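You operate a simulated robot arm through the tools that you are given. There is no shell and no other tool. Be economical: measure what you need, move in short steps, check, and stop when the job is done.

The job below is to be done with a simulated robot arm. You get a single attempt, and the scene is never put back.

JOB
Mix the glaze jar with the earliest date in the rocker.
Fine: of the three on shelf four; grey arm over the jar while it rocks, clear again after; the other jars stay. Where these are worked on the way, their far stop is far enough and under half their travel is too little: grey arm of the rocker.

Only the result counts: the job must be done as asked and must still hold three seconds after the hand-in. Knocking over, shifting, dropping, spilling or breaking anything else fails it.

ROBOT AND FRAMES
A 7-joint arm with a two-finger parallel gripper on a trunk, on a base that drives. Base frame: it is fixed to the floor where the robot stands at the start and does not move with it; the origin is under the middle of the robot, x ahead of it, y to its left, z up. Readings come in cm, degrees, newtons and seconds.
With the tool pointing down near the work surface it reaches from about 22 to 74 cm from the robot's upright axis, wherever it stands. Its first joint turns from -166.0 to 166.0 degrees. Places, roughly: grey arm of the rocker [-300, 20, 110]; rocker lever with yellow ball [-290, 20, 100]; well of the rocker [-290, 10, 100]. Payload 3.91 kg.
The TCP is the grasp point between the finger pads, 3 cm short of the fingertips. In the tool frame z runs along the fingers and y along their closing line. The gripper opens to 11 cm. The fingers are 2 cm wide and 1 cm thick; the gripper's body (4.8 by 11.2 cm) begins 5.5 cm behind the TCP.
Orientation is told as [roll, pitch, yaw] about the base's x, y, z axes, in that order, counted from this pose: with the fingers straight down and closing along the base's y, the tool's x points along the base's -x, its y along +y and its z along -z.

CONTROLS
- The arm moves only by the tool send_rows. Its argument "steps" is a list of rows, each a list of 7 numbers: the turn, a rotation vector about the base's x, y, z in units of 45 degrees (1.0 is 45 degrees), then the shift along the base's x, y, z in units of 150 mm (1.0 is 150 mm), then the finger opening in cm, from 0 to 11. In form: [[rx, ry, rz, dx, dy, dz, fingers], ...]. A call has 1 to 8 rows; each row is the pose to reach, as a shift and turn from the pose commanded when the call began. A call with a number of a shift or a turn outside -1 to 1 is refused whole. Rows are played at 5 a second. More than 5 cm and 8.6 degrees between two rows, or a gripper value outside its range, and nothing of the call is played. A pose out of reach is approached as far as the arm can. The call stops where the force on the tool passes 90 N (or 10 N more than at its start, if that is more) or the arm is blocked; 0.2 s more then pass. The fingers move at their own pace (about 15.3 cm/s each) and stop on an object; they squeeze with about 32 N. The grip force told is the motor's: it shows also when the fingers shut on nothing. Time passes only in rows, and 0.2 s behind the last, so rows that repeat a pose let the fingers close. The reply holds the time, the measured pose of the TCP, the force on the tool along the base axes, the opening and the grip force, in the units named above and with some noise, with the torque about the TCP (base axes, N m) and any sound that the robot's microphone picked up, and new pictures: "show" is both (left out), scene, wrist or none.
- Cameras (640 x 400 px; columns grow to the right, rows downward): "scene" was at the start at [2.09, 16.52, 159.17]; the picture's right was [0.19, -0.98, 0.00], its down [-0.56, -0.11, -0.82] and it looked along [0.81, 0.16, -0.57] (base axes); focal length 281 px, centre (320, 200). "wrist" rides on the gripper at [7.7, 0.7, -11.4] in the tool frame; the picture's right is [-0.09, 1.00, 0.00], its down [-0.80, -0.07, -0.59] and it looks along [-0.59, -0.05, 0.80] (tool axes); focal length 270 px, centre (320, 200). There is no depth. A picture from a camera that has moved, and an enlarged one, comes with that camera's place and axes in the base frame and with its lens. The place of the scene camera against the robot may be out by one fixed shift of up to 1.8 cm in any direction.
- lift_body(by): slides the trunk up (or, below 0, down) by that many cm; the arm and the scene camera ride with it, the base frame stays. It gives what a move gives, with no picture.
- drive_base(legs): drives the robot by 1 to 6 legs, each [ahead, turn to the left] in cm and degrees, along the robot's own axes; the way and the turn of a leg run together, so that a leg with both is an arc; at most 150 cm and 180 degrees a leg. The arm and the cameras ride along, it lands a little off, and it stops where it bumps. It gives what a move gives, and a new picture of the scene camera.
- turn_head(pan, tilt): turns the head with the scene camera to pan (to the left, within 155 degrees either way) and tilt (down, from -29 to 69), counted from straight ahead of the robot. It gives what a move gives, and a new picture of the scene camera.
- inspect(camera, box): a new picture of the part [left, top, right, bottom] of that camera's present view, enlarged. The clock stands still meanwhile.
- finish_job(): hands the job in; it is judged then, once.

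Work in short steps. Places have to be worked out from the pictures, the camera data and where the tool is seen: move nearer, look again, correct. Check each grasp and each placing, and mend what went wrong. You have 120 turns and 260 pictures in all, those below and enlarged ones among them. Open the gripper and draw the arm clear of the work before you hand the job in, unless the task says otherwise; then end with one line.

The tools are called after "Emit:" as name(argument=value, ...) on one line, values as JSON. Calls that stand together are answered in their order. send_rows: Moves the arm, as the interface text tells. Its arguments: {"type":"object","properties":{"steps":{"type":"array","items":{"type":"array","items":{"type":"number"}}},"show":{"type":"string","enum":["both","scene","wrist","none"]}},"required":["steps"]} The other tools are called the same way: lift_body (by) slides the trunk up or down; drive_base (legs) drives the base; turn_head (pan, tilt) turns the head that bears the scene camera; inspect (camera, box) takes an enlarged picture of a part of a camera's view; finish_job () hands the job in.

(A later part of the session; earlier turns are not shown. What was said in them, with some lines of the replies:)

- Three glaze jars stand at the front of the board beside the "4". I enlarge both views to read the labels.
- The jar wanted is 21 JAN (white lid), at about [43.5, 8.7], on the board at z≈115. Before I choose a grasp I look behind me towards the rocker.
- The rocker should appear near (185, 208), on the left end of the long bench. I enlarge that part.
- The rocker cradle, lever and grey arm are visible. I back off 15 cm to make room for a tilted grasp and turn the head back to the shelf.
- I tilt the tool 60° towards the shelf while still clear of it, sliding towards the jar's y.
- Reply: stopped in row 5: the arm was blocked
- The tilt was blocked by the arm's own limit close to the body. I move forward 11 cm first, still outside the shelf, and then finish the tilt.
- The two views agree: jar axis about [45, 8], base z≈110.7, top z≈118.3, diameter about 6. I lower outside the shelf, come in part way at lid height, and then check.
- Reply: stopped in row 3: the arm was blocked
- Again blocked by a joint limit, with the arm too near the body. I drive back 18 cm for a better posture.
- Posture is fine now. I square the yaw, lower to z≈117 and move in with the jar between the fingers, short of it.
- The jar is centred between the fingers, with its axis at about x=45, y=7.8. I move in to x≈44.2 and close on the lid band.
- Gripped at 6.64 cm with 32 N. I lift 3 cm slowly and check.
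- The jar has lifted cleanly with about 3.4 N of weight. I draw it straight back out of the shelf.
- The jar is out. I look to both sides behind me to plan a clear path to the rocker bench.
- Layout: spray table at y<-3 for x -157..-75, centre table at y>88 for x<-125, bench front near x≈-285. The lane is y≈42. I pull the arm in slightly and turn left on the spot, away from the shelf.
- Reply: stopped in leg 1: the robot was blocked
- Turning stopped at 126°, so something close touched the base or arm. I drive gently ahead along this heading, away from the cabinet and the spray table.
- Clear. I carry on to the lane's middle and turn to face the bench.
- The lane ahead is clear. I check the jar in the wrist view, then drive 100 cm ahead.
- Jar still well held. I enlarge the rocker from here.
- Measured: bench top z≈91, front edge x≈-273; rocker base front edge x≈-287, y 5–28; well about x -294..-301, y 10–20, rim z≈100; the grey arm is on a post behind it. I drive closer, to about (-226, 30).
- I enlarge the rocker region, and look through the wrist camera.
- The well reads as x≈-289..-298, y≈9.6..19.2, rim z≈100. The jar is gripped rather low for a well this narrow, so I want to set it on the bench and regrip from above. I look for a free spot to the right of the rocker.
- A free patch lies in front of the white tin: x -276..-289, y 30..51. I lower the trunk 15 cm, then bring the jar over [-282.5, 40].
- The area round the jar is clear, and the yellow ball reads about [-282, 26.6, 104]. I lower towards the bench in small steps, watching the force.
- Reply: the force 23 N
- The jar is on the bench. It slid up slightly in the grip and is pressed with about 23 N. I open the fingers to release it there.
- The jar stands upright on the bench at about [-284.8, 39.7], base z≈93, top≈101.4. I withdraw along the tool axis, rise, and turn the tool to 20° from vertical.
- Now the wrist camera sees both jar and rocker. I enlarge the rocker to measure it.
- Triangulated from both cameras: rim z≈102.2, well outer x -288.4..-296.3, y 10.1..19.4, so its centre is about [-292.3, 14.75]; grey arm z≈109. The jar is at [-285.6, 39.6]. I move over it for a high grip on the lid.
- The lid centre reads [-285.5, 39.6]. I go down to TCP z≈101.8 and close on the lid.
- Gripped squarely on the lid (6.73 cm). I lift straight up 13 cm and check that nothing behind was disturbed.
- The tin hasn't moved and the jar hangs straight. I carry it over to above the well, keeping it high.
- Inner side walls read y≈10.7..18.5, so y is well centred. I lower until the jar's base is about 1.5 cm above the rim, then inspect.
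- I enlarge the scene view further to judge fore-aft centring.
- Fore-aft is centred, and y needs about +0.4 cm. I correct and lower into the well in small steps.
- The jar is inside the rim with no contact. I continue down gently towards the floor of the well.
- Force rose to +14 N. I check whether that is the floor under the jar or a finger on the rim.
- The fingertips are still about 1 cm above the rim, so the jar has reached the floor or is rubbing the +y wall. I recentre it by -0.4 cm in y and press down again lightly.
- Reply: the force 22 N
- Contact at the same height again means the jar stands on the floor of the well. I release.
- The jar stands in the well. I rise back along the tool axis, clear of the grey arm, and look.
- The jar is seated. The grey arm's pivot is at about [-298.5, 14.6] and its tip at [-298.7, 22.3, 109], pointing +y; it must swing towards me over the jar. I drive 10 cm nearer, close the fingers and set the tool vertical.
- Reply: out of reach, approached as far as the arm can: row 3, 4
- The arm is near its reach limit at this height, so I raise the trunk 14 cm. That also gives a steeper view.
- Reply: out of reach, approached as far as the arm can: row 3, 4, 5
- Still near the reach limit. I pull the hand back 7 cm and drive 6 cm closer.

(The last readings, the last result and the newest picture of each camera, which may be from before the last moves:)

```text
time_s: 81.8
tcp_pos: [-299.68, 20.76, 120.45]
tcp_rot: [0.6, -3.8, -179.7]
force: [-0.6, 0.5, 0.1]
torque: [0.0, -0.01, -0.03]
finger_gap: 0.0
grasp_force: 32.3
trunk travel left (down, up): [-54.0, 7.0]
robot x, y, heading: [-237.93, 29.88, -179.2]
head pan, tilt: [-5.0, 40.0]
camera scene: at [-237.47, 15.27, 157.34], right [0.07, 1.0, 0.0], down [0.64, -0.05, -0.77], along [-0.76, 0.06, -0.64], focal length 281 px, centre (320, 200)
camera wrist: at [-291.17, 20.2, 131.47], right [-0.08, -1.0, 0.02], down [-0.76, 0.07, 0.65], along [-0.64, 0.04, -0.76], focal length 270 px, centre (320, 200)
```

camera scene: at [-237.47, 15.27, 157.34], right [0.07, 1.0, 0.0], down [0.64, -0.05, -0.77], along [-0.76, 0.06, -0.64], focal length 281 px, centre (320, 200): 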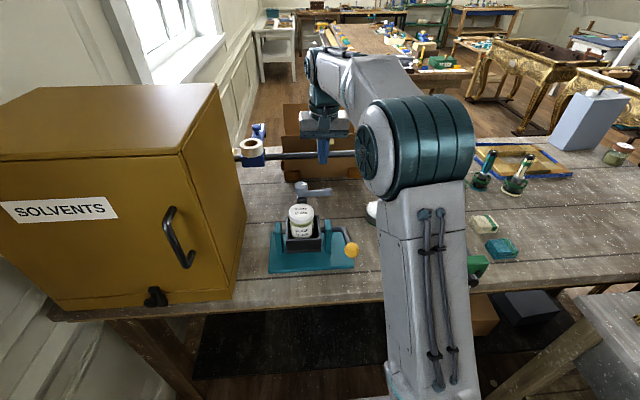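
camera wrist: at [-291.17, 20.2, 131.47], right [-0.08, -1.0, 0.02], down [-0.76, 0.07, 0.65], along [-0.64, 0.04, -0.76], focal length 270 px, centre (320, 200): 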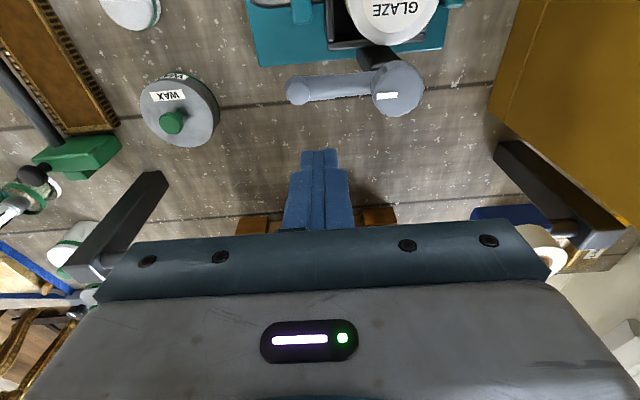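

The grey arm lies along y at x≈-298.3, from y 14.5 to 22.3. I lower the closed fingers just behind it at x≈-301.3, y≈20.8, tips at z≈108.8.

Emit:
send_rows(steps=[[0, 0, 0, -0.11, 0, 0, 0], [0, 0, 0, -0.11, 0, -0.2, 0], [0, 0, 0, -0.11, 0, -0.4, 0], [0, 0, 0, -0.11, 0, -0.57, 0], [0, 0, 0, -0.11, 0, -0.57, 0]])

Emit:
inspect(camera="scene", box=[260, 130, 380, 220])

```text
time_s: 83.0
tcp_pos: [-301.22, 20.59, 112.07]
tcp_rot: [0.6, -3.7, -179.7]
force: [-0.7, -0.3, 0.0]
torque: [0.0, 0.0, 0.0]
finger_gap: 0.02
grasp_force: 32.1
trunk travel left (down, up): [-54.0, 7.0]
robot x, y, heading: [-237.81, 29.56, -179.0]
head pan, tilt: [-5.0, 40.0]
camera scene: at [-237.47, 15.26, 157.34], right [0.07, 1.0, 0.0], down [0.64, -0.05, -0.77], along [-0.76, 0.06, -0.64], focal length 281 px, centre (320, 200)
camera wrist: at [-292.77, 20.13, 123.15], right [-0.08, -1.0, 0.02], down [-0.76, 0.07, 0.64], along [-0.64, 0.04, -0.76], focal length 270 px, centre (320, 200)
```

scene: 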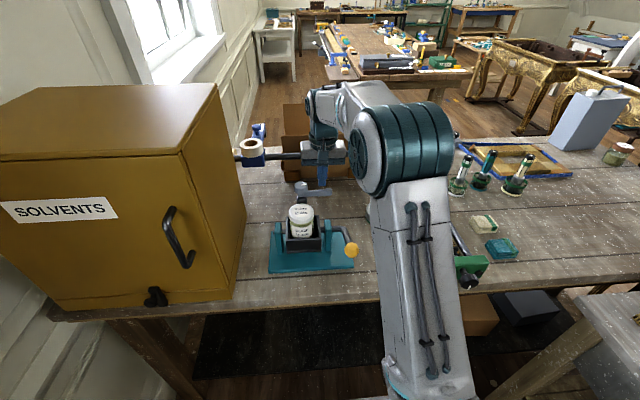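
wrist: 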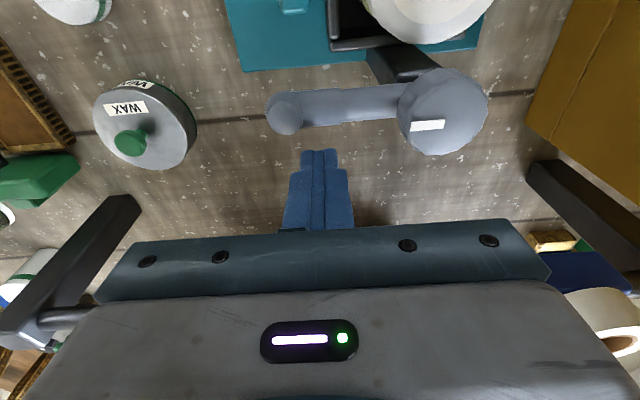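

```text
4.44 times, centred on (320, 175) of scene
camera zoom: at [-237.47, 15.26, 157.34], right [0.07, 1.0, 0.0], down [0.64, -0.05, -0.77], along [-0.76, 0.06, -0.64], focal length 1249 px, centre (320, 311)
```

zoom: 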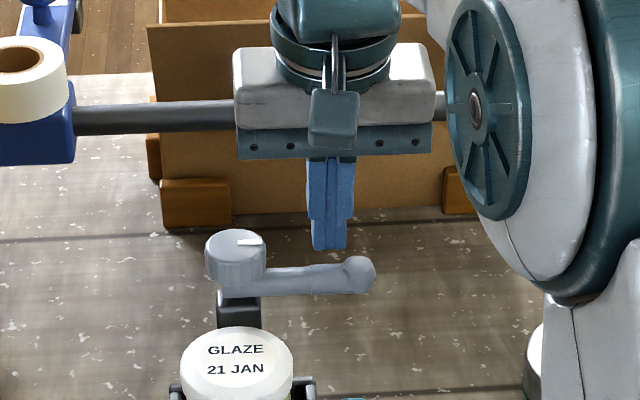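

The fingers are behind the arm. I lower another 0.8 cm so the tips overlap the arm but stay above the lid, then push it along its arc to about 60°.

Emit:
send_rows(steps=[[0, 0, 0, 0, 0, -0.055, 0], [0, 0, 0, 0.05, 0, -0.055, 0], [0, 0, 0, 0.16, 0.015, -0.055, 0], [0, 0, 0, 0.27, 0.01, -0.055, 0], [0, 0, 0, 0.38, -0.025, -0.055, 0], [0, 0, 0, 0.47, -0.087, -0.055, 0]])

```text
time_s: 84.4
tcp_pos: [-294.44, 19.08, 111.15]
tcp_rot: [0.6, -3.7, -179.7]
force: [0.7, 0.6, -0.6]
torque: [0.0, -0.03, 0.01]
finger_gap: 0.01
grasp_force: 31.7
trunk travel left (down, up): [-54.0, 7.0]
robot x, y, heading: [-237.77, 29.82, -179.3]
head pan, tilt: [-5.0, 40.0]
camera scene: at [-237.45, 15.25, 157.34], right [0.07, 1.0, 0.0], down [0.64, -0.05, -0.77], along [-0.76, 0.06, -0.64], focal length 281 px, centre (320, 200)
camera wrist: at [-285.94, 18.55, 122.26], right [-0.08, -1.0, 0.02], down [-0.76, 0.07, 0.64], along [-0.64, 0.04, -0.76], focal length 270 px, centre (320, 200)
```

scene: 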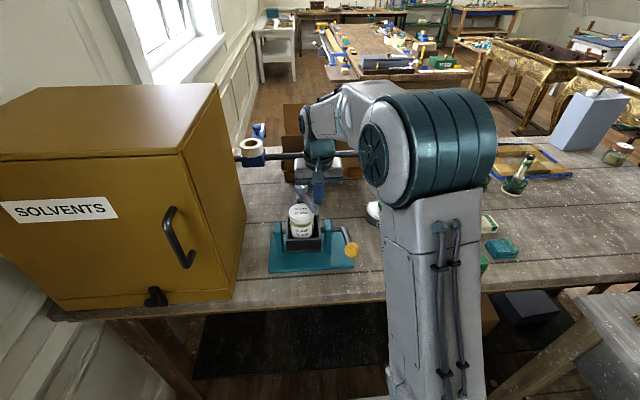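
wrist: 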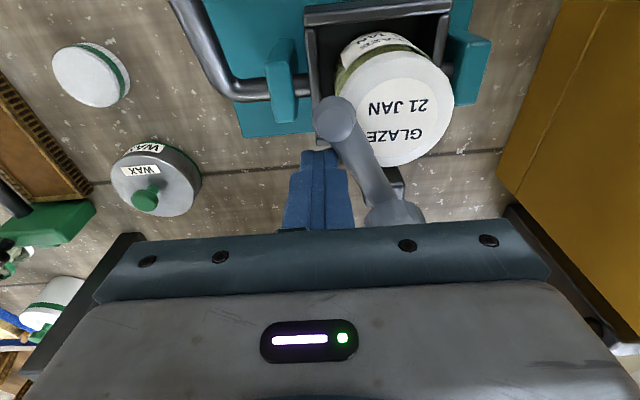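

The arm follows and is now at about 60°. I continue the arc towards 100°, looking for its far stop.

Emit:
send_rows(steps=[[0, 0, 0, 0.04, -0.04, 0, 0], [0, 0, 0, 0.073, -0.08, 0, 0], [0, 0, 0, 0.1, -0.13, 0, 0], [0, 0, 0, 0.123, -0.18, 0, 0], [0, 0, 0, 0.135, -0.215, 0, 0]])

```text
time_s: 85.6
tcp_pos: [-292.41, 16.46, 111.22]
tcp_rot: [0.5, -3.6, 180.1]
force: [-2.6, 20.1, 3.3]
torque: [0.47, 0.14, -0.08]
finger_gap: 0.02
grasp_force: 31.9
trunk travel left (down, up): [-54.0, 7.0]
robot x, y, heading: [-237.81, 29.8, -179.3]
head pan, tilt: [-5.0, 40.0]
camera scene: at [-237.54, 15.61, 157.38], right [0.08, 1.0, 0.0], down [0.64, -0.05, -0.77], along [-0.76, 0.06, -0.64], focal length 281 px, centre (320, 200)
camera wrist: at [-283.86, 15.92, 122.29], right [-0.09, -1.0, 0.01], down [-0.76, 0.08, 0.65], along [-0.64, 0.05, -0.76], focal length 270 px, centre (320, 200)
```

scene: 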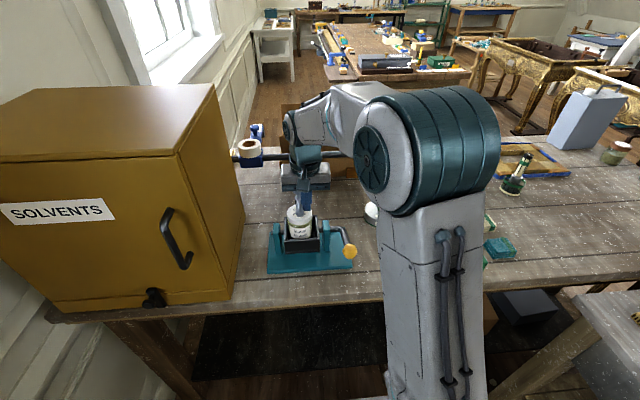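
wrist: 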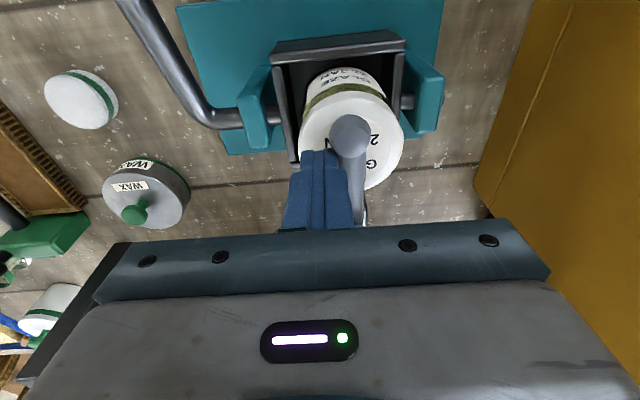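

A 20 N reaction at about 90° means the far stop is reached, with the grey arm squarely over the jar. I back the fingers off sideways and up, and check.

Emit:
send_rows(steps=[[0, 0, 0, 0, 0.06, 0, 0], [0, 0, 0, 0, 0.12, 0.05, 0], [0, 0, 0, 0, 0.15, 0.3, 0], [0, 0, 0, 0.1, 0.25, 0.55, 0], [0, 0, 0, 0.35, 0.4, 0.65, 0], [0, 0, 0, 0.6, 0.6, 0.65, 0]])

Emit:
inspect(camera="wrist", box=[200, 0, 600, 240])

Emit:
inspect(camera="scene", box=[250, 170, 370, 290])

```text
time_s: 87.0
tcp_pos: [-283.46, 25.38, 120.8]
tcp_rot: [0.5, -3.7, -179.8]
force: [-0.3, -0.1, -0.8]
torque: [0.0, 0.03, -0.02]
finger_gap: 0.0
grasp_force: 32.1
trunk travel left (down, up): [-54.0, 7.0]
robot x, y, heading: [-237.69, 29.99, -179.3]
head pan, tilt: [-5.0, 40.0]
camera scene: at [-237.38, 15.33, 157.35], right [0.07, 1.0, 0.0], down [0.64, -0.05, -0.77], along [-0.76, 0.06, -0.64], focal length 281 px, centre (320, 200)
camera wrist: at [-274.94, 24.85, 131.84], right [-0.08, -1.0, 0.02], down [-0.76, 0.07, 0.65], along [-0.64, 0.04, -0.76], focal length 270 px, centre (320, 200)
```

scene: 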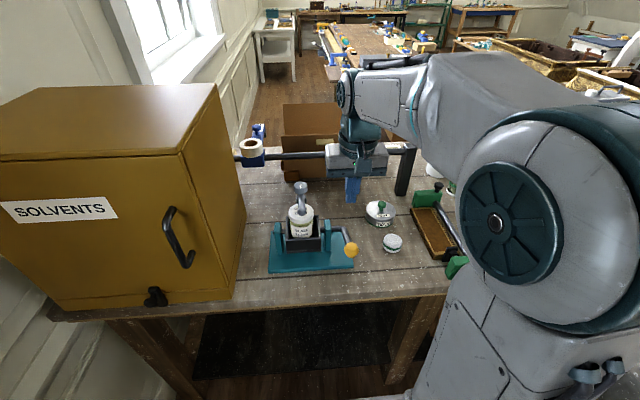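
wrist: 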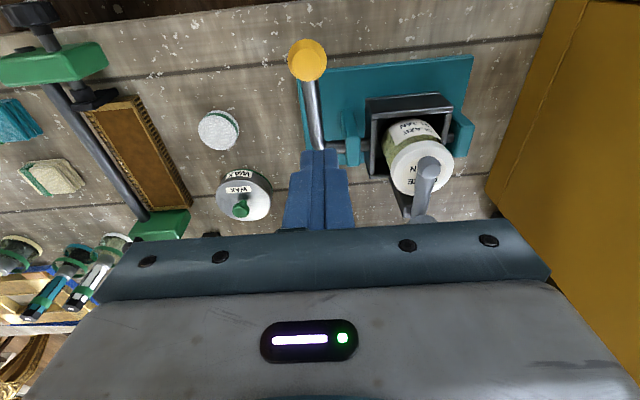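

```text
1.60 times, centred on (400, 120) of wrist
camera zoom: at [-274.94, 24.85, 131.84], right [-0.08, -1.0, 0.02], down [-0.76, 0.07, 0.65], along [-0.64, 0.04, -0.76], focal length 432 px, centre (192, 328)
```

zoom: 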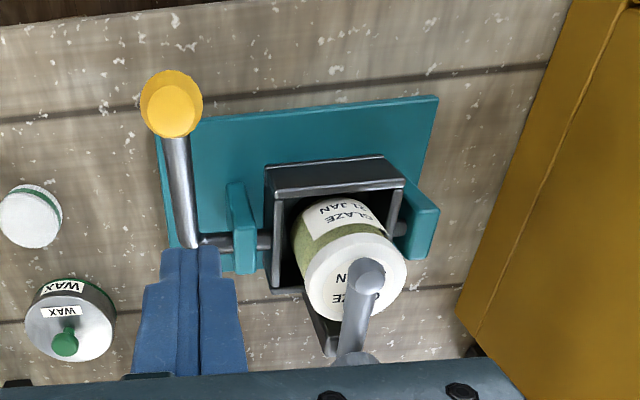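

```text
3.33 times, centred on (310, 230) of scene
camera zoom: at [-237.38, 15.33, 157.35], right [0.07, 1.0, 0.0], down [0.64, -0.05, -0.77], along [-0.76, 0.06, -0.64], focal length 937 px, centre (353, 100)
```

zoom: 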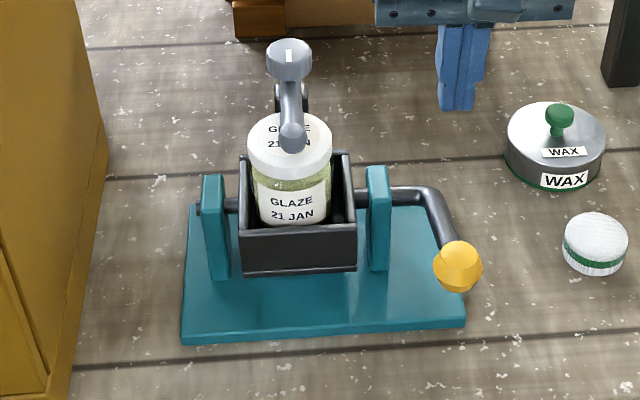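

The grey arm lies over the lid. The yellow ball triangulates to [-281.1, 26.3, 104.3], on a crank arm turning about the axle at x≈-292. I open the fingers and come down over the ball to grip it.

Emit:
send_rows(steps=[[0, 0, 0, 0.16, 0.06, 0, 6], [0, 0, 0, 0.16, 0.06, -0.2, 6], [0, 0, 0, 0.16, 0.06, -0.4, 6], [0, 0, 0, 0.16, 0.06, -0.6, 6], [0, 0, 0, 0.16, 0.06, -0.6, 6]])

Emit:
inspect(camera="scene", box=[280, 180, 400, 290])

```text
time_s: 88.2
tcp_pos: [-281.22, 25.97, 111.9]
tcp_rot: [0.6, -3.8, -179.6]
force: [0.0, -1.0, -0.2]
torque: [-0.01, 0.0, 0.05]
finger_gap: 6.0
grasp_force: 0.0
trunk travel left (down, up): [-54.0, 7.0]
robot x, y, heading: [-238.07, 29.7, -179.1]
head pan, tilt: [-5.0, 40.0]
camera scene: at [-237.48, 15.27, 157.34], right [0.07, 1.0, 0.0], down [0.64, -0.05, -0.77], along [-0.76, 0.06, -0.64], focal length 281 px, centre (320, 200)
camera wrist: at [-272.79, 25.48, 122.94], right [-0.08, -1.0, 0.02], down [-0.76, 0.07, 0.65], along [-0.64, 0.04, -0.76], focal length 270 px, centre (320, 200)
```

scene: 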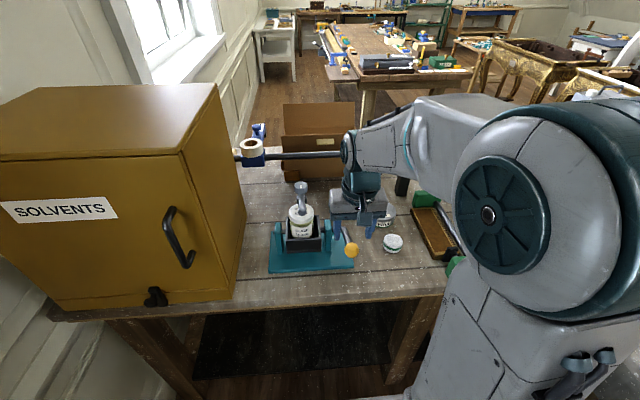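
wrist: 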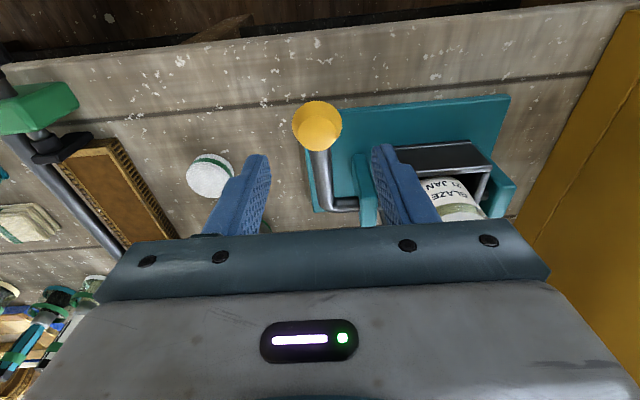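

```text
3.64 times, centred on (340, 235) of scene
camera zoom: at [-237.48, 15.27, 157.34], right [0.07, 1.0, 0.0], down [0.64, -0.05, -0.77], along [-0.76, 0.06, -0.64], focal length 1022 px, centre (247, 73)
```

zoom: 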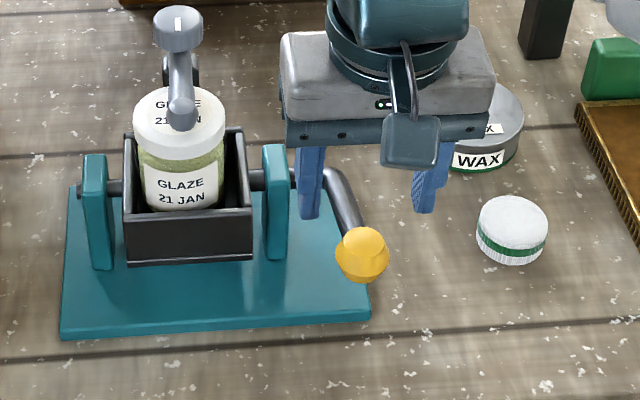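

The ball is centred between the fingers. I descend to TCP z≈105.6 and close.

Emit:
send_rows(steps=[[0, 0, 0, 0, 0, -0.2, 6], [0, 0, 0, 0, 0, -0.41, 6], [0, 0, 0, 0, 0, -0.41, 3], [0, 0, 0, 0, 0, -0.41, 2], [0, 0, 0, 0, 0, -0.41, 2]], show="wrist")

Emit:
inspect(camera="scene", box=[280, 180, 400, 290])

```text
time_s: 89.4
tcp_pos: [-281.21, 26.11, 105.82]
tcp_rot: [0.6, -3.7, -179.8]
force: [-0.2, 14.3, -2.6]
torque: [0.46, -0.22, -0.48]
finger_gap: 3.56
grasp_force: 44.6
trunk travel left (down, up): [-54.0, 7.0]
robot x, y, heading: [-237.73, 29.82, -179.1]
head pan, tilt: [-5.0, 40.0]
camera wrist: at [-272.64, 25.57, 116.88], right [-0.08, -1.0, 0.02], down [-0.76, 0.07, 0.64], along [-0.64, 0.04, -0.76], focal length 270 px, centre (320, 200)
```

wrist: 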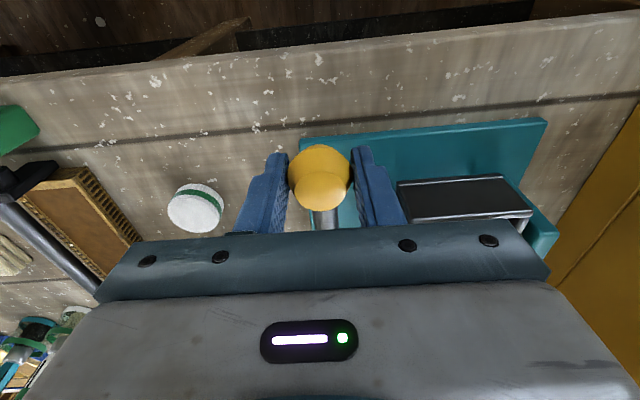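

```text
3.64 times, centred on (340, 235) of scene
camera zoom: at [-237.53, 15.52, 157.36], right [0.08, 1.0, 0.0], down [0.64, -0.05, -0.77], along [-0.76, 0.06, -0.64], focal length 1022 px, centre (247, 73)
```

zoom: 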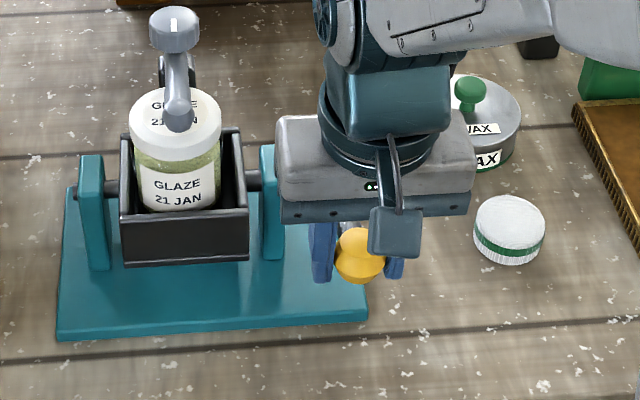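

The ball is gripped, with a slight side load, so I shift +0.3 cm in y. Then I press the lever down about 20° along its arc, watching the forces.

Emit:
send_rows(steps=[[0, 0, 0, 0, 0.02, 0, 2], [0, 0, 0, 0.017, 0.02, -0.06, 2], [0, 0, 0, 0.03, 0.02, -0.13, 2], [0, 0, 0, 0.04, 0.02, -0.2, 2], [0, 0, 0, 0.046, 0.02, -0.27, 2]], show="wrist")

Emit:
inspect(camera="scene", box=[260, 170, 400, 290])

```text
time_s: 90.6
tcp_pos: [-280.21, 26.13, 101.67]
tcp_rot: [0.6, -3.9, -179.7]
force: [-2.9, -9.3, 11.0]
torque: [-0.14, 1.13, 0.04]
finger_gap: 3.57
grasp_force: 44.7
trunk travel left (down, up): [-54.0, 7.0]
robot x, y, heading: [-238.18, 29.65, -178.9]
head pan, tilt: [-5.0, 40.0]
camera wrist: at [-271.75, 25.58, 112.73], right [-0.08, -1.0, 0.02], down [-0.76, 0.07, 0.65], along [-0.64, 0.04, -0.76], focal length 270 px, centre (320, 200)
```

wrist: 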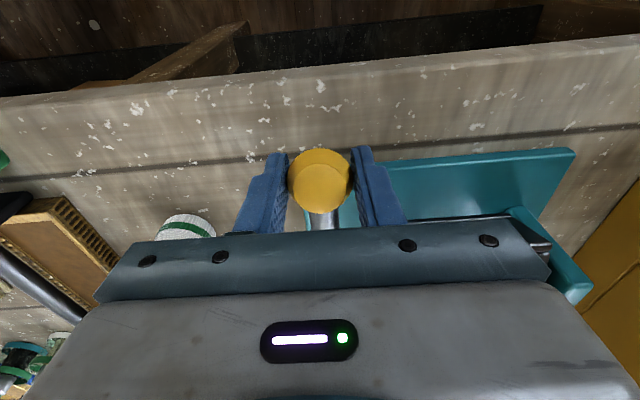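

```text
3.33 times, centred on (330, 230) of scene
camera zoom: at [-237.4, 15.13, 157.34], right [0.07, 1.0, 0.0], down [0.64, -0.05, -0.77], along [-0.76, 0.06, -0.64], focal length 937 px, centre (287, 100)
```

zoom: 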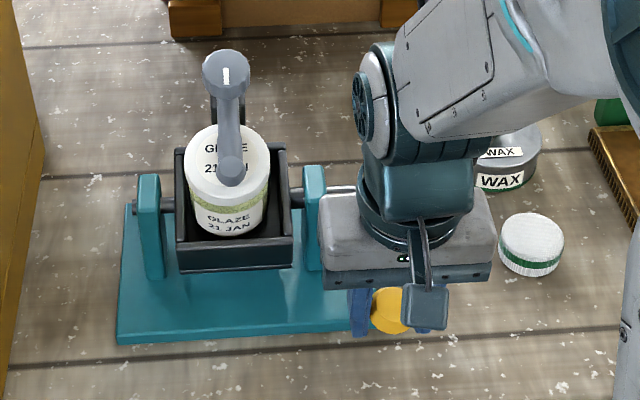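

The cradle tips with the lever, force only 11 N, and the jar stays under the arm. I press a little further to find the lower stop.

Emit:
send_rows(steps=[[0, 0, 0, 0.005, -0.008, -0.06, 2], [0, 0, 0, 0, -0.008, -0.12, 2], [0, 0, 0, -0.01, -0.008, -0.17, 2]], show="none")

Emit:
inspect(camera="scene", box=[260, 170, 400, 290])

```text
time_s: 91.4
tcp_pos: [-280.3, 26.07, 99.26]
tcp_rot: [0.6, -3.7, -179.7]
force: [-1.6, -3.6, 12.0]
torque: [-0.07, 1.34, 0.03]
finger_gap: 3.58
grasp_force: 45.2
trunk travel left (down, up): [-54.0, 7.0]
robot x, y, heading: [-237.73, 29.46, -178.9]
head pan, tilt: [-5.0, 40.0]
```

```text
3.33 times, centred on (330, 230) of scene
camera zoom: at [-237.41, 15.22, 157.35], right [0.07, 1.0, 0.0], down [0.64, -0.05, -0.77], along [-0.76, 0.06, -0.64], focal length 937 px, centre (287, 100)
```

zoom: 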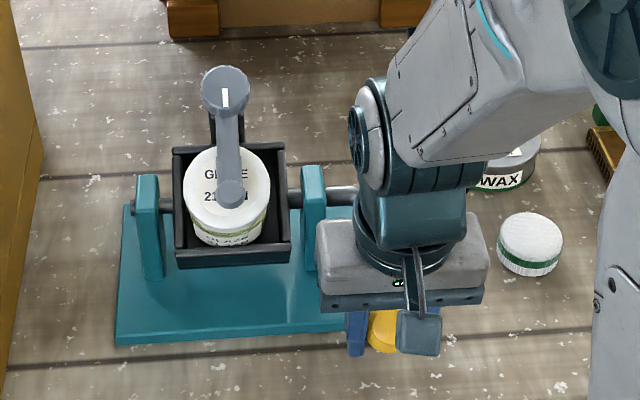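

The cradle is tipped about 30° and still free. Now I rock it the other way, upward along the arc past level.

Emit:
send_rows(steps=[[0, 0, 0, 0.012, 0.004, 0.08, 2], [0, 0, 0, 0.015, 0.004, 0.15, 2], [0, 0, 0, 0, 0.004, 0.287, 2], [0, 0, 0, -0.035, 0.004, 0.42, 2], [0, 0, 0, -0.093, 0.004, 0.543, 2], [0, 0, 0, -0.13, 0.004, 0.6, 2]], show="none")

Emit:
inspect(camera="scene", box=[260, 150, 400, 290])

```text
time_s: 92.8
tcp_pos: [-281.91, 26.14, 107.94]
tcp_rot: [0.6, -3.1, -179.7]
force: [18.7, -12.7, -38.6]
torque: [-0.26, -0.37, -0.02]
finger_gap: 3.57
grasp_force: 45.0
trunk travel left (down, up): [-54.0, 7.0]
robot x, y, heading: [-237.95, 29.79, -179.0]
head pan, tilt: [-5.0, 40.0]
```

```text
2.86 times, centred on (330, 220) of scene
camera zoom: at [-237.4, 15.04, 157.28], right [0.07, 1.0, 0.0], down [0.64, -0.05, -0.77], along [-0.76, 0.06, -0.64], focal length 803 px, centre (291, 143)
```

zoom: 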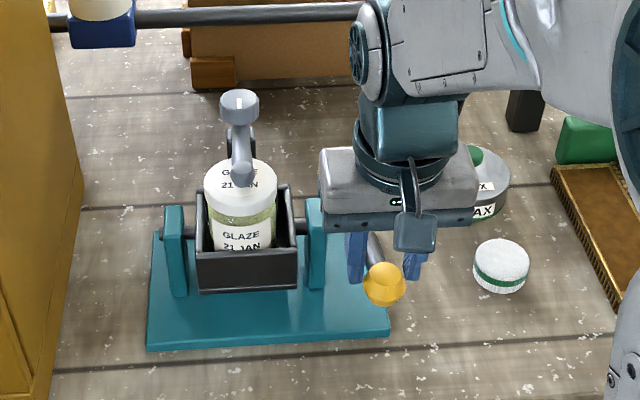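

A stiff reaction shows level is the upper stop, so the lever works from level downward. I release, lower to the ball's rest height and regrip.

Emit:
send_rows(steps=[[0, 0, 0, 0, 0, -0.02, 2], [0, 0, 0, 0.02, 0, -0.04, 6], [0, 0, 0, 0.05, 0, -0.15, 6], [0, 0, 0, 0.06, 0, -0.22, 6], [0, 0, 0, 0.06, 0, -0.22, 6]], show="wrist")

Emit:
inspect(camera="scene", box=[260, 150, 400, 290])

```text
time_s: 94.0
tcp_pos: [-281.33, 26.3, 104.79]
tcp_rot: [0.7, -3.8, -179.7]
force: [0.0, -0.9, -0.2]
torque: [0.01, 0.0, -0.01]
finger_gap: 6.01
grasp_force: 0.0
trunk travel left (down, up): [-54.0, 7.0]
robot x, y, heading: [-238.26, 29.94, -179.2]
head pan, tilt: [-5.0, 40.0]
camera wrist: at [-272.87, 25.84, 115.85], right [-0.08, -1.0, 0.02], down [-0.76, 0.07, 0.65], along [-0.64, 0.04, -0.76], focal length 270 px, centre (320, 200)
```

wrist: 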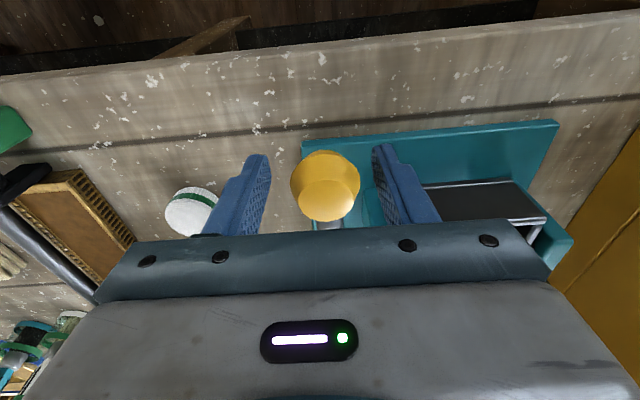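

```text
2.86 times, centred on (330, 220) of scene
camera zoom: at [-237.47, 15.27, 157.34], right [0.07, 1.0, 0.0], down [0.64, -0.05, -0.77], along [-0.76, 0.06, -0.64], focal length 803 px, centre (291, 143)
```

zoom: 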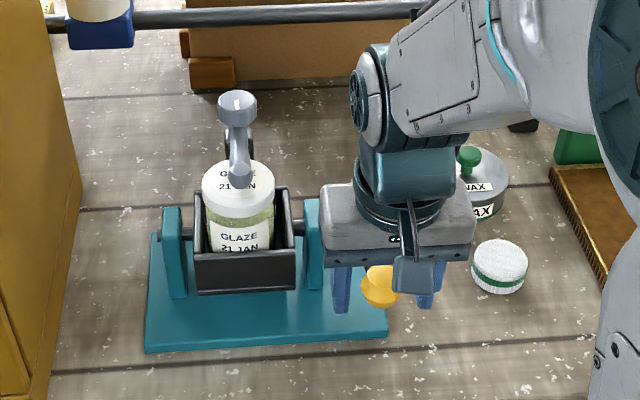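

The cradle is level again. I regrip the ball nearer the fingertips and make a fuller down-stroke, looking for the lower stop.

Emit:
send_rows(steps=[[0, 0, 0, 0, -0.013, 0.065, 6], [0, 0, 0, 0, -0.013, 0.065, 2], [0, 0, 0, 0, -0.013, 0.065, 2], [0, 0, 0, 0.03, -0.013, -0.065, 2], [0, 0, 0, 0.047, -0.013, -0.2, 2], [0, 0, 0, 0.035, -0.013, -0.34, 2], [0, 0, 0, 0.015, -0.013, -0.42, 2]], show="wrist")

Emit:
inspect(camera="scene", box=[260, 150, 400, 290])

```text
time_s: 95.6
tcp_pos: [-280.79, 26.0, 98.43]
tcp_rot: [0.6, -3.6, -179.9]
force: [7.4, 16.3, 7.6]
torque: [0.15, 0.86, -0.03]
finger_gap: 3.57
grasp_force: 45.2
trunk travel left (down, up): [-54.0, 7.0]
robot x, y, heading: [-237.62, 29.8, -179.2]
head pan, tilt: [-5.0, 40.0]
camera wrist: at [-272.41, 25.56, 109.42], right [-0.08, -1.0, 0.02], down [-0.76, 0.08, 0.64], along [-0.64, 0.04, -0.76], focal length 270 px, centre (320, 200)
```

wrist: 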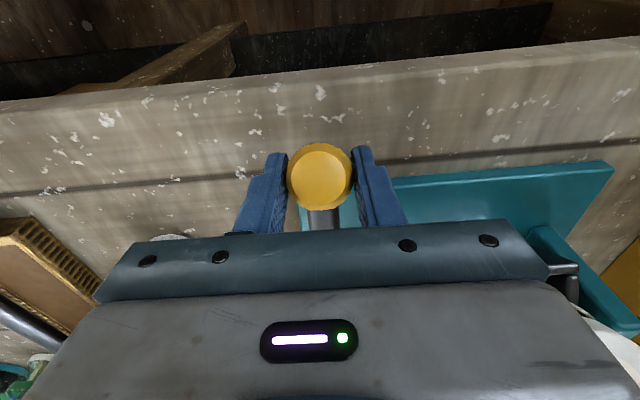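

```text
2.86 times, centred on (330, 220) of scene
camera zoom: at [-237.31, 15.52, 157.36], right [0.07, 1.0, 0.0], down [0.64, -0.05, -0.77], along [-0.76, 0.06, -0.64], focal length 803 px, centre (291, 143)
```

zoom: 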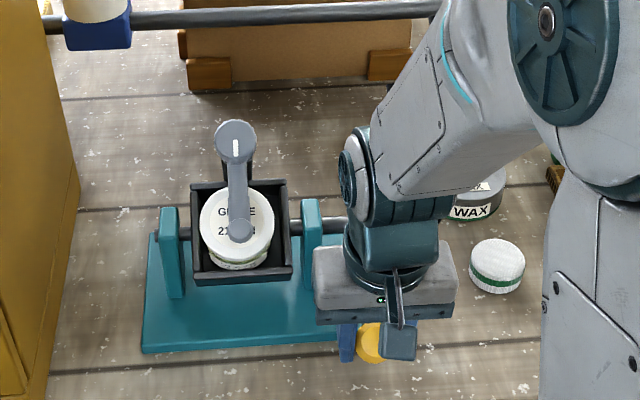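

No stop yet. I ease the sideways load and go about 1.3 cm further.

Emit:
send_rows(steps=[[0, 0, 0, 0.01, 0.012, -0.03, 2], [0, 0, 0, 0.005, 0.012, -0.06, 2], [0, 0, 0, 0, 0.012, -0.09, 2]], show="none")

```text
time_s: 96.4
tcp_pos: [-281.1, 26.09, 97.48]
tcp_rot: [0.6, -4.1, -179.6]
force: [5.2, -4.4, 42.2]
torque: [-0.07, -0.11, -0.01]
finger_gap: 3.6
grasp_force: 44.6
trunk travel left (down, up): [-54.0, 7.0]
robot x, y, heading: [-237.72, 29.85, -179.0]
head pan, tilt: [-5.0, 40.0]
```

The 42 N reaction shows the lower stop is reached. Now I run full rocking cycles, up to level and back down, along the arc.

Emit:
send_rows(steps=[[0, 0, 0, 0.025, 0, 0.15, 2], [0, 0, 0, 0.035, 0, 0.3, 2], [0, 0, 0, 0.02, 0, 0.44, 2], [0, 0, 0, -0.01, 0, 0.55, 2], [0, 0, 0, 0.02, 0, 0.44, 2], [0, 0, 0, 0.035, 0, 0.3, 2], [0, 0, 0, 0.025, 0, 0.15, 2], [0, 0, 0, 0.005, 0, 0.03, 2]], show="none")

Emit:
send_rows(steps=[[0, 0, 0, 0.025, 0, 0.15, 2], [0, 0, 0, 0.035, 0, 0.3, 2], [0, 0, 0, 0.02, 0, 0.44, 2], [0, 0, 0, -0.01, 0, 0.54, 2], [0, 0, 0, 0.02, 0, 0.44, 2], [0, 0, 0, 0.035, 0, 0.3, 2], [0, 0, 0, 0.025, 0, 0.15, 2], [0, 0, 0, 0.005, 0, 0.0, 2]], show="scene")

```text
time_s: 98.2
tcp_pos: [-281.1, 26.05, 97.67]
tcp_rot: [0.4, -4.0, -179.8]
force: [4.9, -5.5, 8.4]
torque: [0.07, 1.08, -0.03]
finger_gap: 3.56
grasp_force: 44.2
trunk travel left (down, up): [-54.0, 7.0]
robot x, y, heading: [-237.48, 29.35, -179.1]
head pan, tilt: [-5.0, 40.0]
```

```text
time_s: 100.0
tcp_pos: [-280.77, 26.11, 97.68]
tcp_rot: [0.5, -3.7, -179.8]
force: [4.1, -5.0, 3.5]
torque: [0.07, 0.41, -0.03]
finger_gap: 3.57
grasp_force: 45.2
trunk travel left (down, up): [-54.0, 7.0]
robot x, y, heading: [-238.11, 29.75, -179.0]
head pan, tilt: [-5.0, 40.0]
camera scene: at [-237.34, 15.18, 157.34], right [0.07, 1.0, 0.0], down [0.64, -0.05, -0.77], along [-0.76, 0.06, -0.64], focal length 281 px, centre (320, 200)
```

scene: 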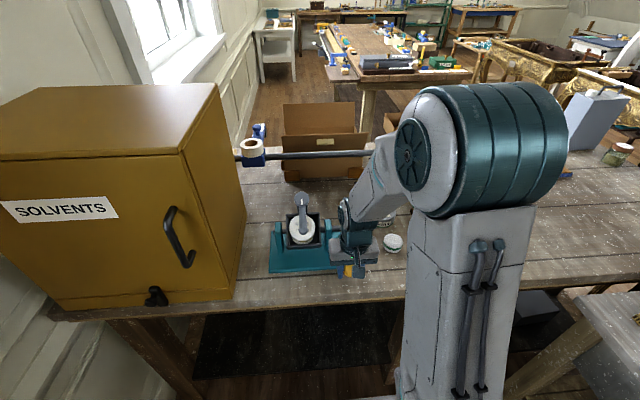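

Rocking works and the jar stays held. One more cycle, then I bring it up to level.

Emit:
send_rows(steps=[[0, 0, 0, 0.025, 0, 0.15, 2], [0, 0, 0, 0.035, 0, 0.3, 2], [0, 0, 0, 0.02, 0, 0.44, 2], [0, 0, 0, -0.01, 0, 0.55, 2], [0, 0, 0, 0.02, 0, 0.44, 2], [0, 0, 0, 0.035, 0, 0.3, 2], [0, 0, 0, 0.025, 0, 0.15, 2], [0, 0, 0, 0.005, 0, -0.01, 2]], show="none")

Emit:
send_rows(steps=[[0, 0, 0, 0.025, 0, 0.15, 2], [0, 0, 0, 0.035, 0, 0.3, 2], [0, 0, 0, 0.02, 0, 0.44, 2], [0, 0, 0, -0.01, 0, 0.56, 2], [0, 0, 0, -0.01, 0, 0.56, 2]], show="none")

Emit:
inspect(camera="scene", box=[260, 150, 400, 290])

```text
time_s: 101.8
tcp_pos: [-280.87, 26.18, 97.33]
tcp_rot: [0.4, -3.8, -179.8]
force: [5.1, -7.9, 3.9]
torque: [-0.02, 0.46, -0.02]
finger_gap: 3.56
grasp_force: 44.9
trunk travel left (down, up): [-54.0, 7.0]
robot x, y, heading: [-237.78, 29.54, -179.1]
head pan, tilt: [-5.0, 40.0]
```

```text
time_s: 103.0
tcp_pos: [-281.3, 26.11, 106.22]
tcp_rot: [0.6, -3.7, -179.7]
force: [0.1, -6.4, -21.5]
torque: [-0.11, 0.94, -0.04]
finger_gap: 3.55
grasp_force: 45.5
trunk travel left (down, up): [-54.0, 7.0]
robot x, y, heading: [-238.18, 29.55, -179.2]
head pan, tilt: [-5.0, 40.0]
```

```text
2.86 times, centred on (330, 220) of scene
camera zoom: at [-237.58, 15.11, 157.34], right [0.07, 1.0, 0.0], down [0.64, -0.05, -0.77], along [-0.76, 0.06, -0.64], focal length 803 px, centre (291, 143)
```

zoom: 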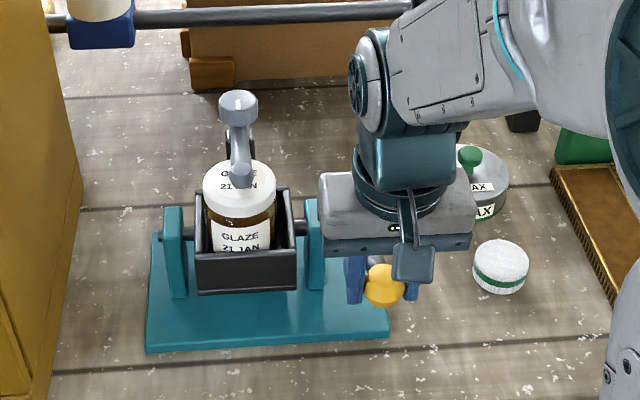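

The contents have turned an even brown: mixed. I release the ball, rise, close the fingers and move to the -y side of the grey arm.

Emit:
send_rows(steps=[[0, 0, 0, 0, 0, -0.03, 6], [0, 0, 0, 0, 0, -0.03, 6], [0, 0, 0, 0, 0, 0.25, 6], [0, 0, 0, 0, 0, 0.55, 6], [0, 0, 0, 0, 0, 0.85, 4], [0, 0, 0, 0, 0, 1.0, 0]], show="none")

Emit:
send_rows(steps=[[0, 0, 0, -0.15, -0.2, 0, 0], [0, 0, 0, -0.3, -0.4, 0, 0], [0, 0, 0, -0.45, -0.6, 0, 0], [0, 0, 0, -0.6, -0.8, 0, 0], [0, 0, 0, -0.73, -0.98, 0, 0], [0, 0, 0, -0.73, -0.98, 0, 0]])

```text
time_s: 104.4
tcp_pos: [-281.16, 26.25, 121.2]
tcp_rot: [0.6, -3.7, -179.7]
force: [-0.7, -0.6, 0.2]
torque: [0.0, 0.0, 0.01]
finger_gap: 0.0
grasp_force: 32.0
trunk travel left (down, up): [-54.0, 7.0]
robot x, y, heading: [-237.98, 29.54, -179.2]
head pan, tilt: [-5.0, 40.0]
```

```text
time_s: 105.8
tcp_pos: [-292.17, 11.51, 120.73]
tcp_rot: [0.7, -3.9, -179.7]
force: [0.3, -0.1, -0.3]
torque: [-0.03, -0.01, 0.01]
finger_gap: 0.0
grasp_force: 32.2
trunk travel left (down, up): [-54.0, 7.0]
robot x, y, heading: [-237.93, 29.89, -179.1]
head pan, tilt: [-5.0, 40.0]
camera scene: at [-237.46, 15.25, 157.34], right [0.07, 1.0, 0.0], down [0.64, -0.05, -0.77], along [-0.76, 0.06, -0.64], focal length 281 px, centre (320, 200)
camera wrist: at [-283.73, 11.03, 131.78], right [-0.08, -1.0, 0.02], down [-0.76, 0.07, 0.64], along [-0.64, 0.04, -0.76], focal length 270 px, centre (320, 200)
```

scene: 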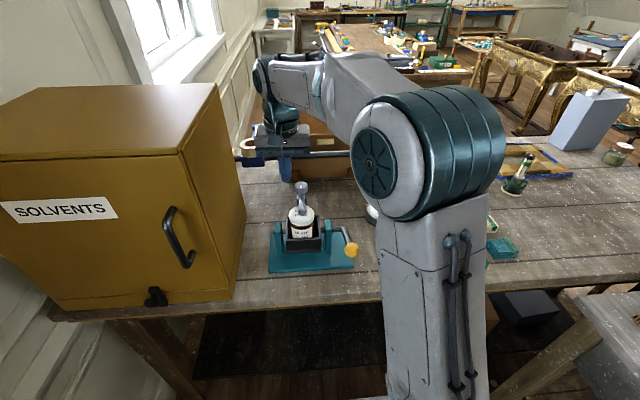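
wrist: 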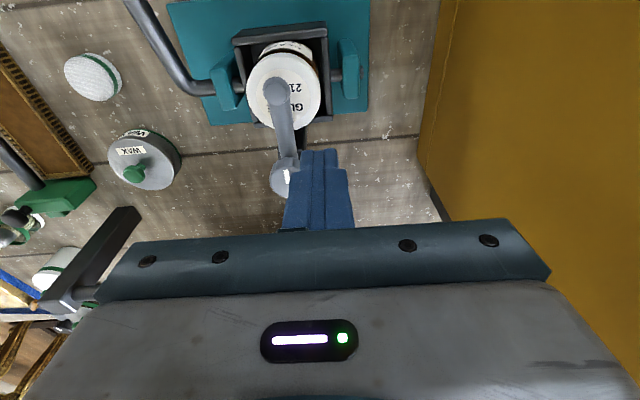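

The grey arm lies at y≈15 with its tip at x≈-291, and my fingers are clear on the -y side. I lower the tips to the same height as before.

Emit:
send_rows(steps=[[0, 0, 0, 0, 0, -0.2, 0], [0, 0, 0, 0, 0, -0.4, 0], [0, 0, 0, 0, 0, -0.55, 0], [0, 0, 0, 0, 0, -0.63, 0], [0, 0, 0, 0, 0, -0.63, 0]], show="wrist")

Emit:
inspect(camera="scene", box=[260, 150, 380, 260])

```text
time_s: 107.0
tcp_pos: [-292.14, 11.47, 111.47]
tcp_rot: [0.6, -3.7, -179.7]
force: [0.1, -0.3, 0.9]
torque: [0.02, -0.02, 0.03]
finger_gap: 0.0
grasp_force: 32.1
trunk travel left (down, up): [-54.0, 7.0]
robot x, y, heading: [-238.17, 30.03, -179.2]
head pan, tilt: [-5.0, 40.0]
camera wrist: at [-283.77, 10.95, 122.52], right [-0.08, -1.0, 0.02], down [-0.76, 0.07, 0.64], along [-0.64, 0.04, -0.76], focal length 270 px, centre (320, 200)
```

wrist: 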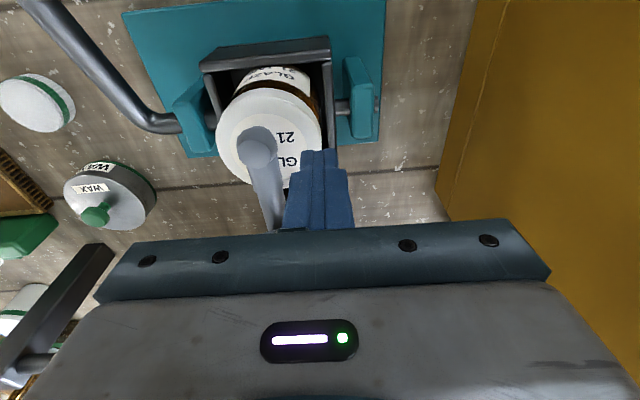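

```text
3.64 times, centred on (320, 205) of scene
camera zoom: at [-237.47, 15.23, 157.34], right [0.07, 1.0, 0.0], down [0.64, -0.05, -0.77], along [-0.76, 0.06, -0.64], focal length 1022 px, centre (320, 182)
```

zoom: 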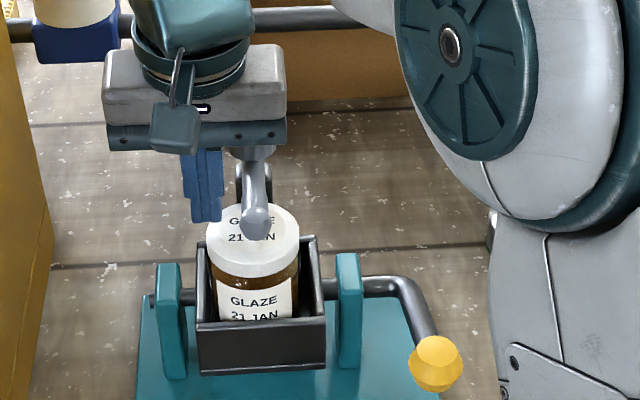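

Everything is clear, so I push the grey arm back along its arc, away from the jar.

Emit:
send_rows(steps=[[0, 0, 0, -0.01, 0.095, -0.015, 0], [0, 0, 0, 0.006, 0.2, -0.015, 0], [0, 0, 0, 0, 0.315, -0.015, 0], [0, 0, 0, -0.037, 0.42, -0.015, 0], [0, 0, 0, -0.097, 0.51, -0.015, 0], [0, 0, 0, -0.177, 0.59, -0.015, 0]])

```text
time_s: 108.4
tcp_pos: [-294.77, 20.45, 111.3]
tcp_rot: [0.7, -3.8, -179.7]
force: [0.5, -0.7, 0.2]
torque: [0.01, -0.02, 0.0]
finger_gap: 0.0
grasp_force: 32.0
trunk travel left (down, up): [-54.0, 7.0]
robot x, y, heading: [-237.81, 29.61, -179.2]
head pan, tilt: [-5.0, 40.0]
camera scene: at [-237.5, 15.26, 157.34], right [0.07, 1.0, 0.0], down [0.64, -0.05, -0.77], along [-0.76, 0.06, -0.64], focal length 281 px, centre (320, 200)
camera wrist: at [-286.25, 19.99, 122.38], right [-0.08, -1.0, 0.02], down [-0.76, 0.07, 0.64], along [-0.64, 0.04, -0.76], focal length 270 px, centre (320, 200)
```

scene: 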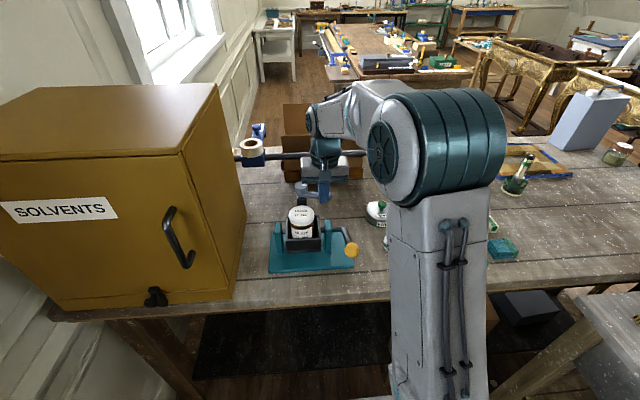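
wrist: 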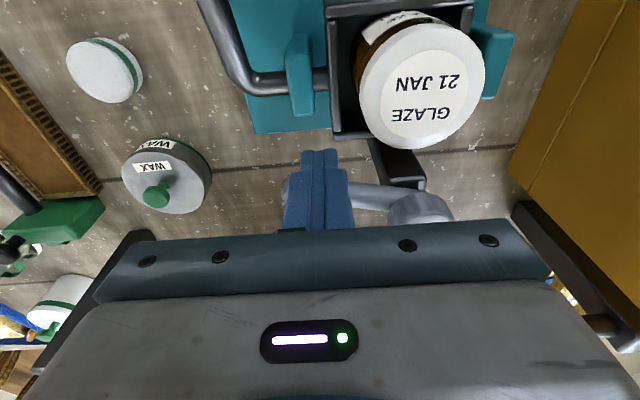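

The arm is nearly home. I push the last bit to its rest stop, then rise and back off.

Emit:
send_rows(steps=[[0, 0, 0, -0.05, 0.025, 0, 0], [0, 0, 0, -0.1, 0.04, 0, 0], [0, 0, 0, -0.13, 0.04, 0, 0]], show="none")

Emit:
send_rows(steps=[[0, 0, 0, 0.06, 0, 0, 0], [0, 0, 0, 0.1, 0.05, 0.2, 0], [0, 0, 0, 0.15, 0.1, 0.5, 0], [0, 0, 0, 0.4, 0.3, 0.8, 0], [0, 0, 0, 0.7, 0.5, 0.9, 0], [0, 0, 0, 1.0, 0.7, 0.9, 3], [0, 0, 0, 1.0, 0.9, 0.9, 6]])

Emit:
inspect(camera="scene", box=[240, 140, 420, 290])

```text
time_s: 109.2
tcp_pos: [-296.46, 20.95, 111.26]
tcp_rot: [0.6, -3.7, -179.7]
force: [12.0, 0.6, 0.6]
torque: [-0.06, -0.26, 0.0]
finger_gap: 0.01
grasp_force: 32.4
trunk travel left (down, up): [-54.0, 7.0]
robot x, y, heading: [-237.99, 29.49, -179.3]
head pan, tilt: [-5.0, 40.0]
```

```text
refused: row 4 steps farther than a row can; nothing moved
```

```text
2.67 times, centred on (330, 215) of scene
camera zoom: at [-237.27, 15.25, 157.35], right [0.07, 1.0, 0.0], down [0.64, -0.05, -0.77], along [-0.76, 0.06, -0.64], focal length 750 px, centre (293, 160)
```

zoom: 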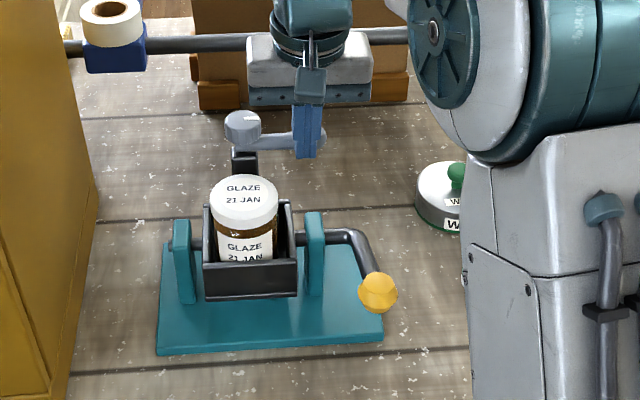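

A 12 N reaction shows the grey arm is back at its rest stop. The retreat was refused for too large a step, so I repeat it in smaller ones.

Emit:
send_rows(steps=[[0, 0, 0, 0.06, 0, 0, 0], [0, 0, 0, 0.1, 0.03, 0.15, 0], [0, 0, 0, 0.13, 0.05, 0.4, 0], [0, 0, 0, 0.2, 0.1, 0.65, 0], [0, 0, 0, 0.35, 0.2, 0.85, 0], [0, 0, 0, 0.55, 0.35, 0.9, 0], [0, 0, 0, 0.75, 0.5, 0.9, 2], [0, 0, 0, 0.95, 0.6, 0.9, 5]], show="none")

Emit:
drive_base(legs=[[-15, 0]])

Emit:
inspect(camera="scene", box=[240, 100, 440, 250])

```text
time_s: 111.0
tcp_pos: [-282.3, 30.38, 124.83]
tcp_rot: [0.5, -3.7, -179.7]
force: [0.9, 1.2, -0.5]
torque: [-0.01, -0.04, 0.01]
finger_gap: 5.0
grasp_force: 0.0
trunk travel left (down, up): [-54.0, 7.0]
robot x, y, heading: [-237.83, 29.65, -179.0]
head pan, tilt: [-5.0, 40.0]
```

```text
time_s: 112.3
tcp_pos: [-267.8, 30.57, 124.95]
tcp_rot: [0.6, -3.8, -179.7]
force: [-1.1, -0.5, 1.2]
torque: [-0.01, 0.0, -0.02]
finger_gap: 5.02
grasp_force: 0.0
trunk travel left (down, up): [-54.0, 7.0]
robot x, y, heading: [-223.2, 30.04, -179.2]
head pan, tilt: [-5.0, 40.0]
camera scene: at [-222.84, 15.52, 157.34], right [0.08, 1.0, 0.0], down [0.64, -0.05, -0.77], along [-0.76, 0.06, -0.64], focal length 281 px, centre (320, 200)
```

scene: 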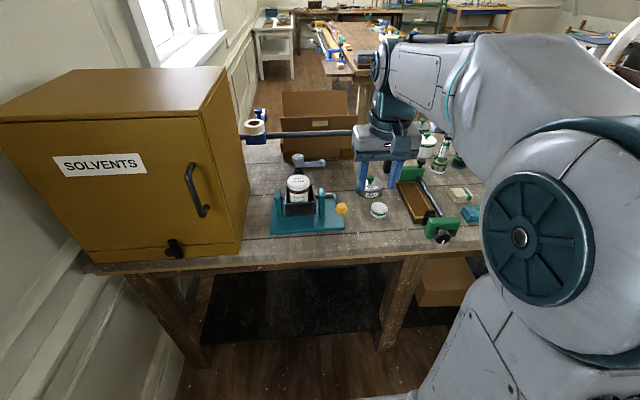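

```text
2.67 times, centred on (340, 175) of scene
camera zoom: at [-222.84, 15.52, 157.34], right [0.08, 1.0, 0.0], down [0.64, -0.05, -0.77], along [-0.76, 0.06, -0.64], focal length 750 px, centre (267, 267)
```

zoom: 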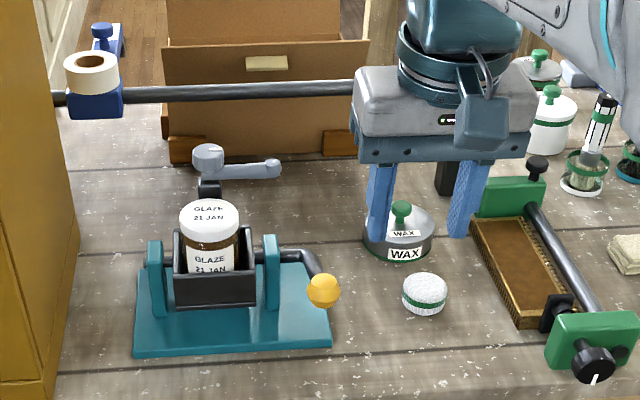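

The mixed 21 JAN jar stands in the well, the grey arm is clear, the cradle is level, and the robot has backed off. I hand in.

Emit:
finish_job()

```text
The job is handed in.
```

The 21 JAN glaze jar, the earliest of the three on shelf four, is mixed and standing in the rocker's well, with the grey arm swung clear again. The other two jars stayed on the shelf.
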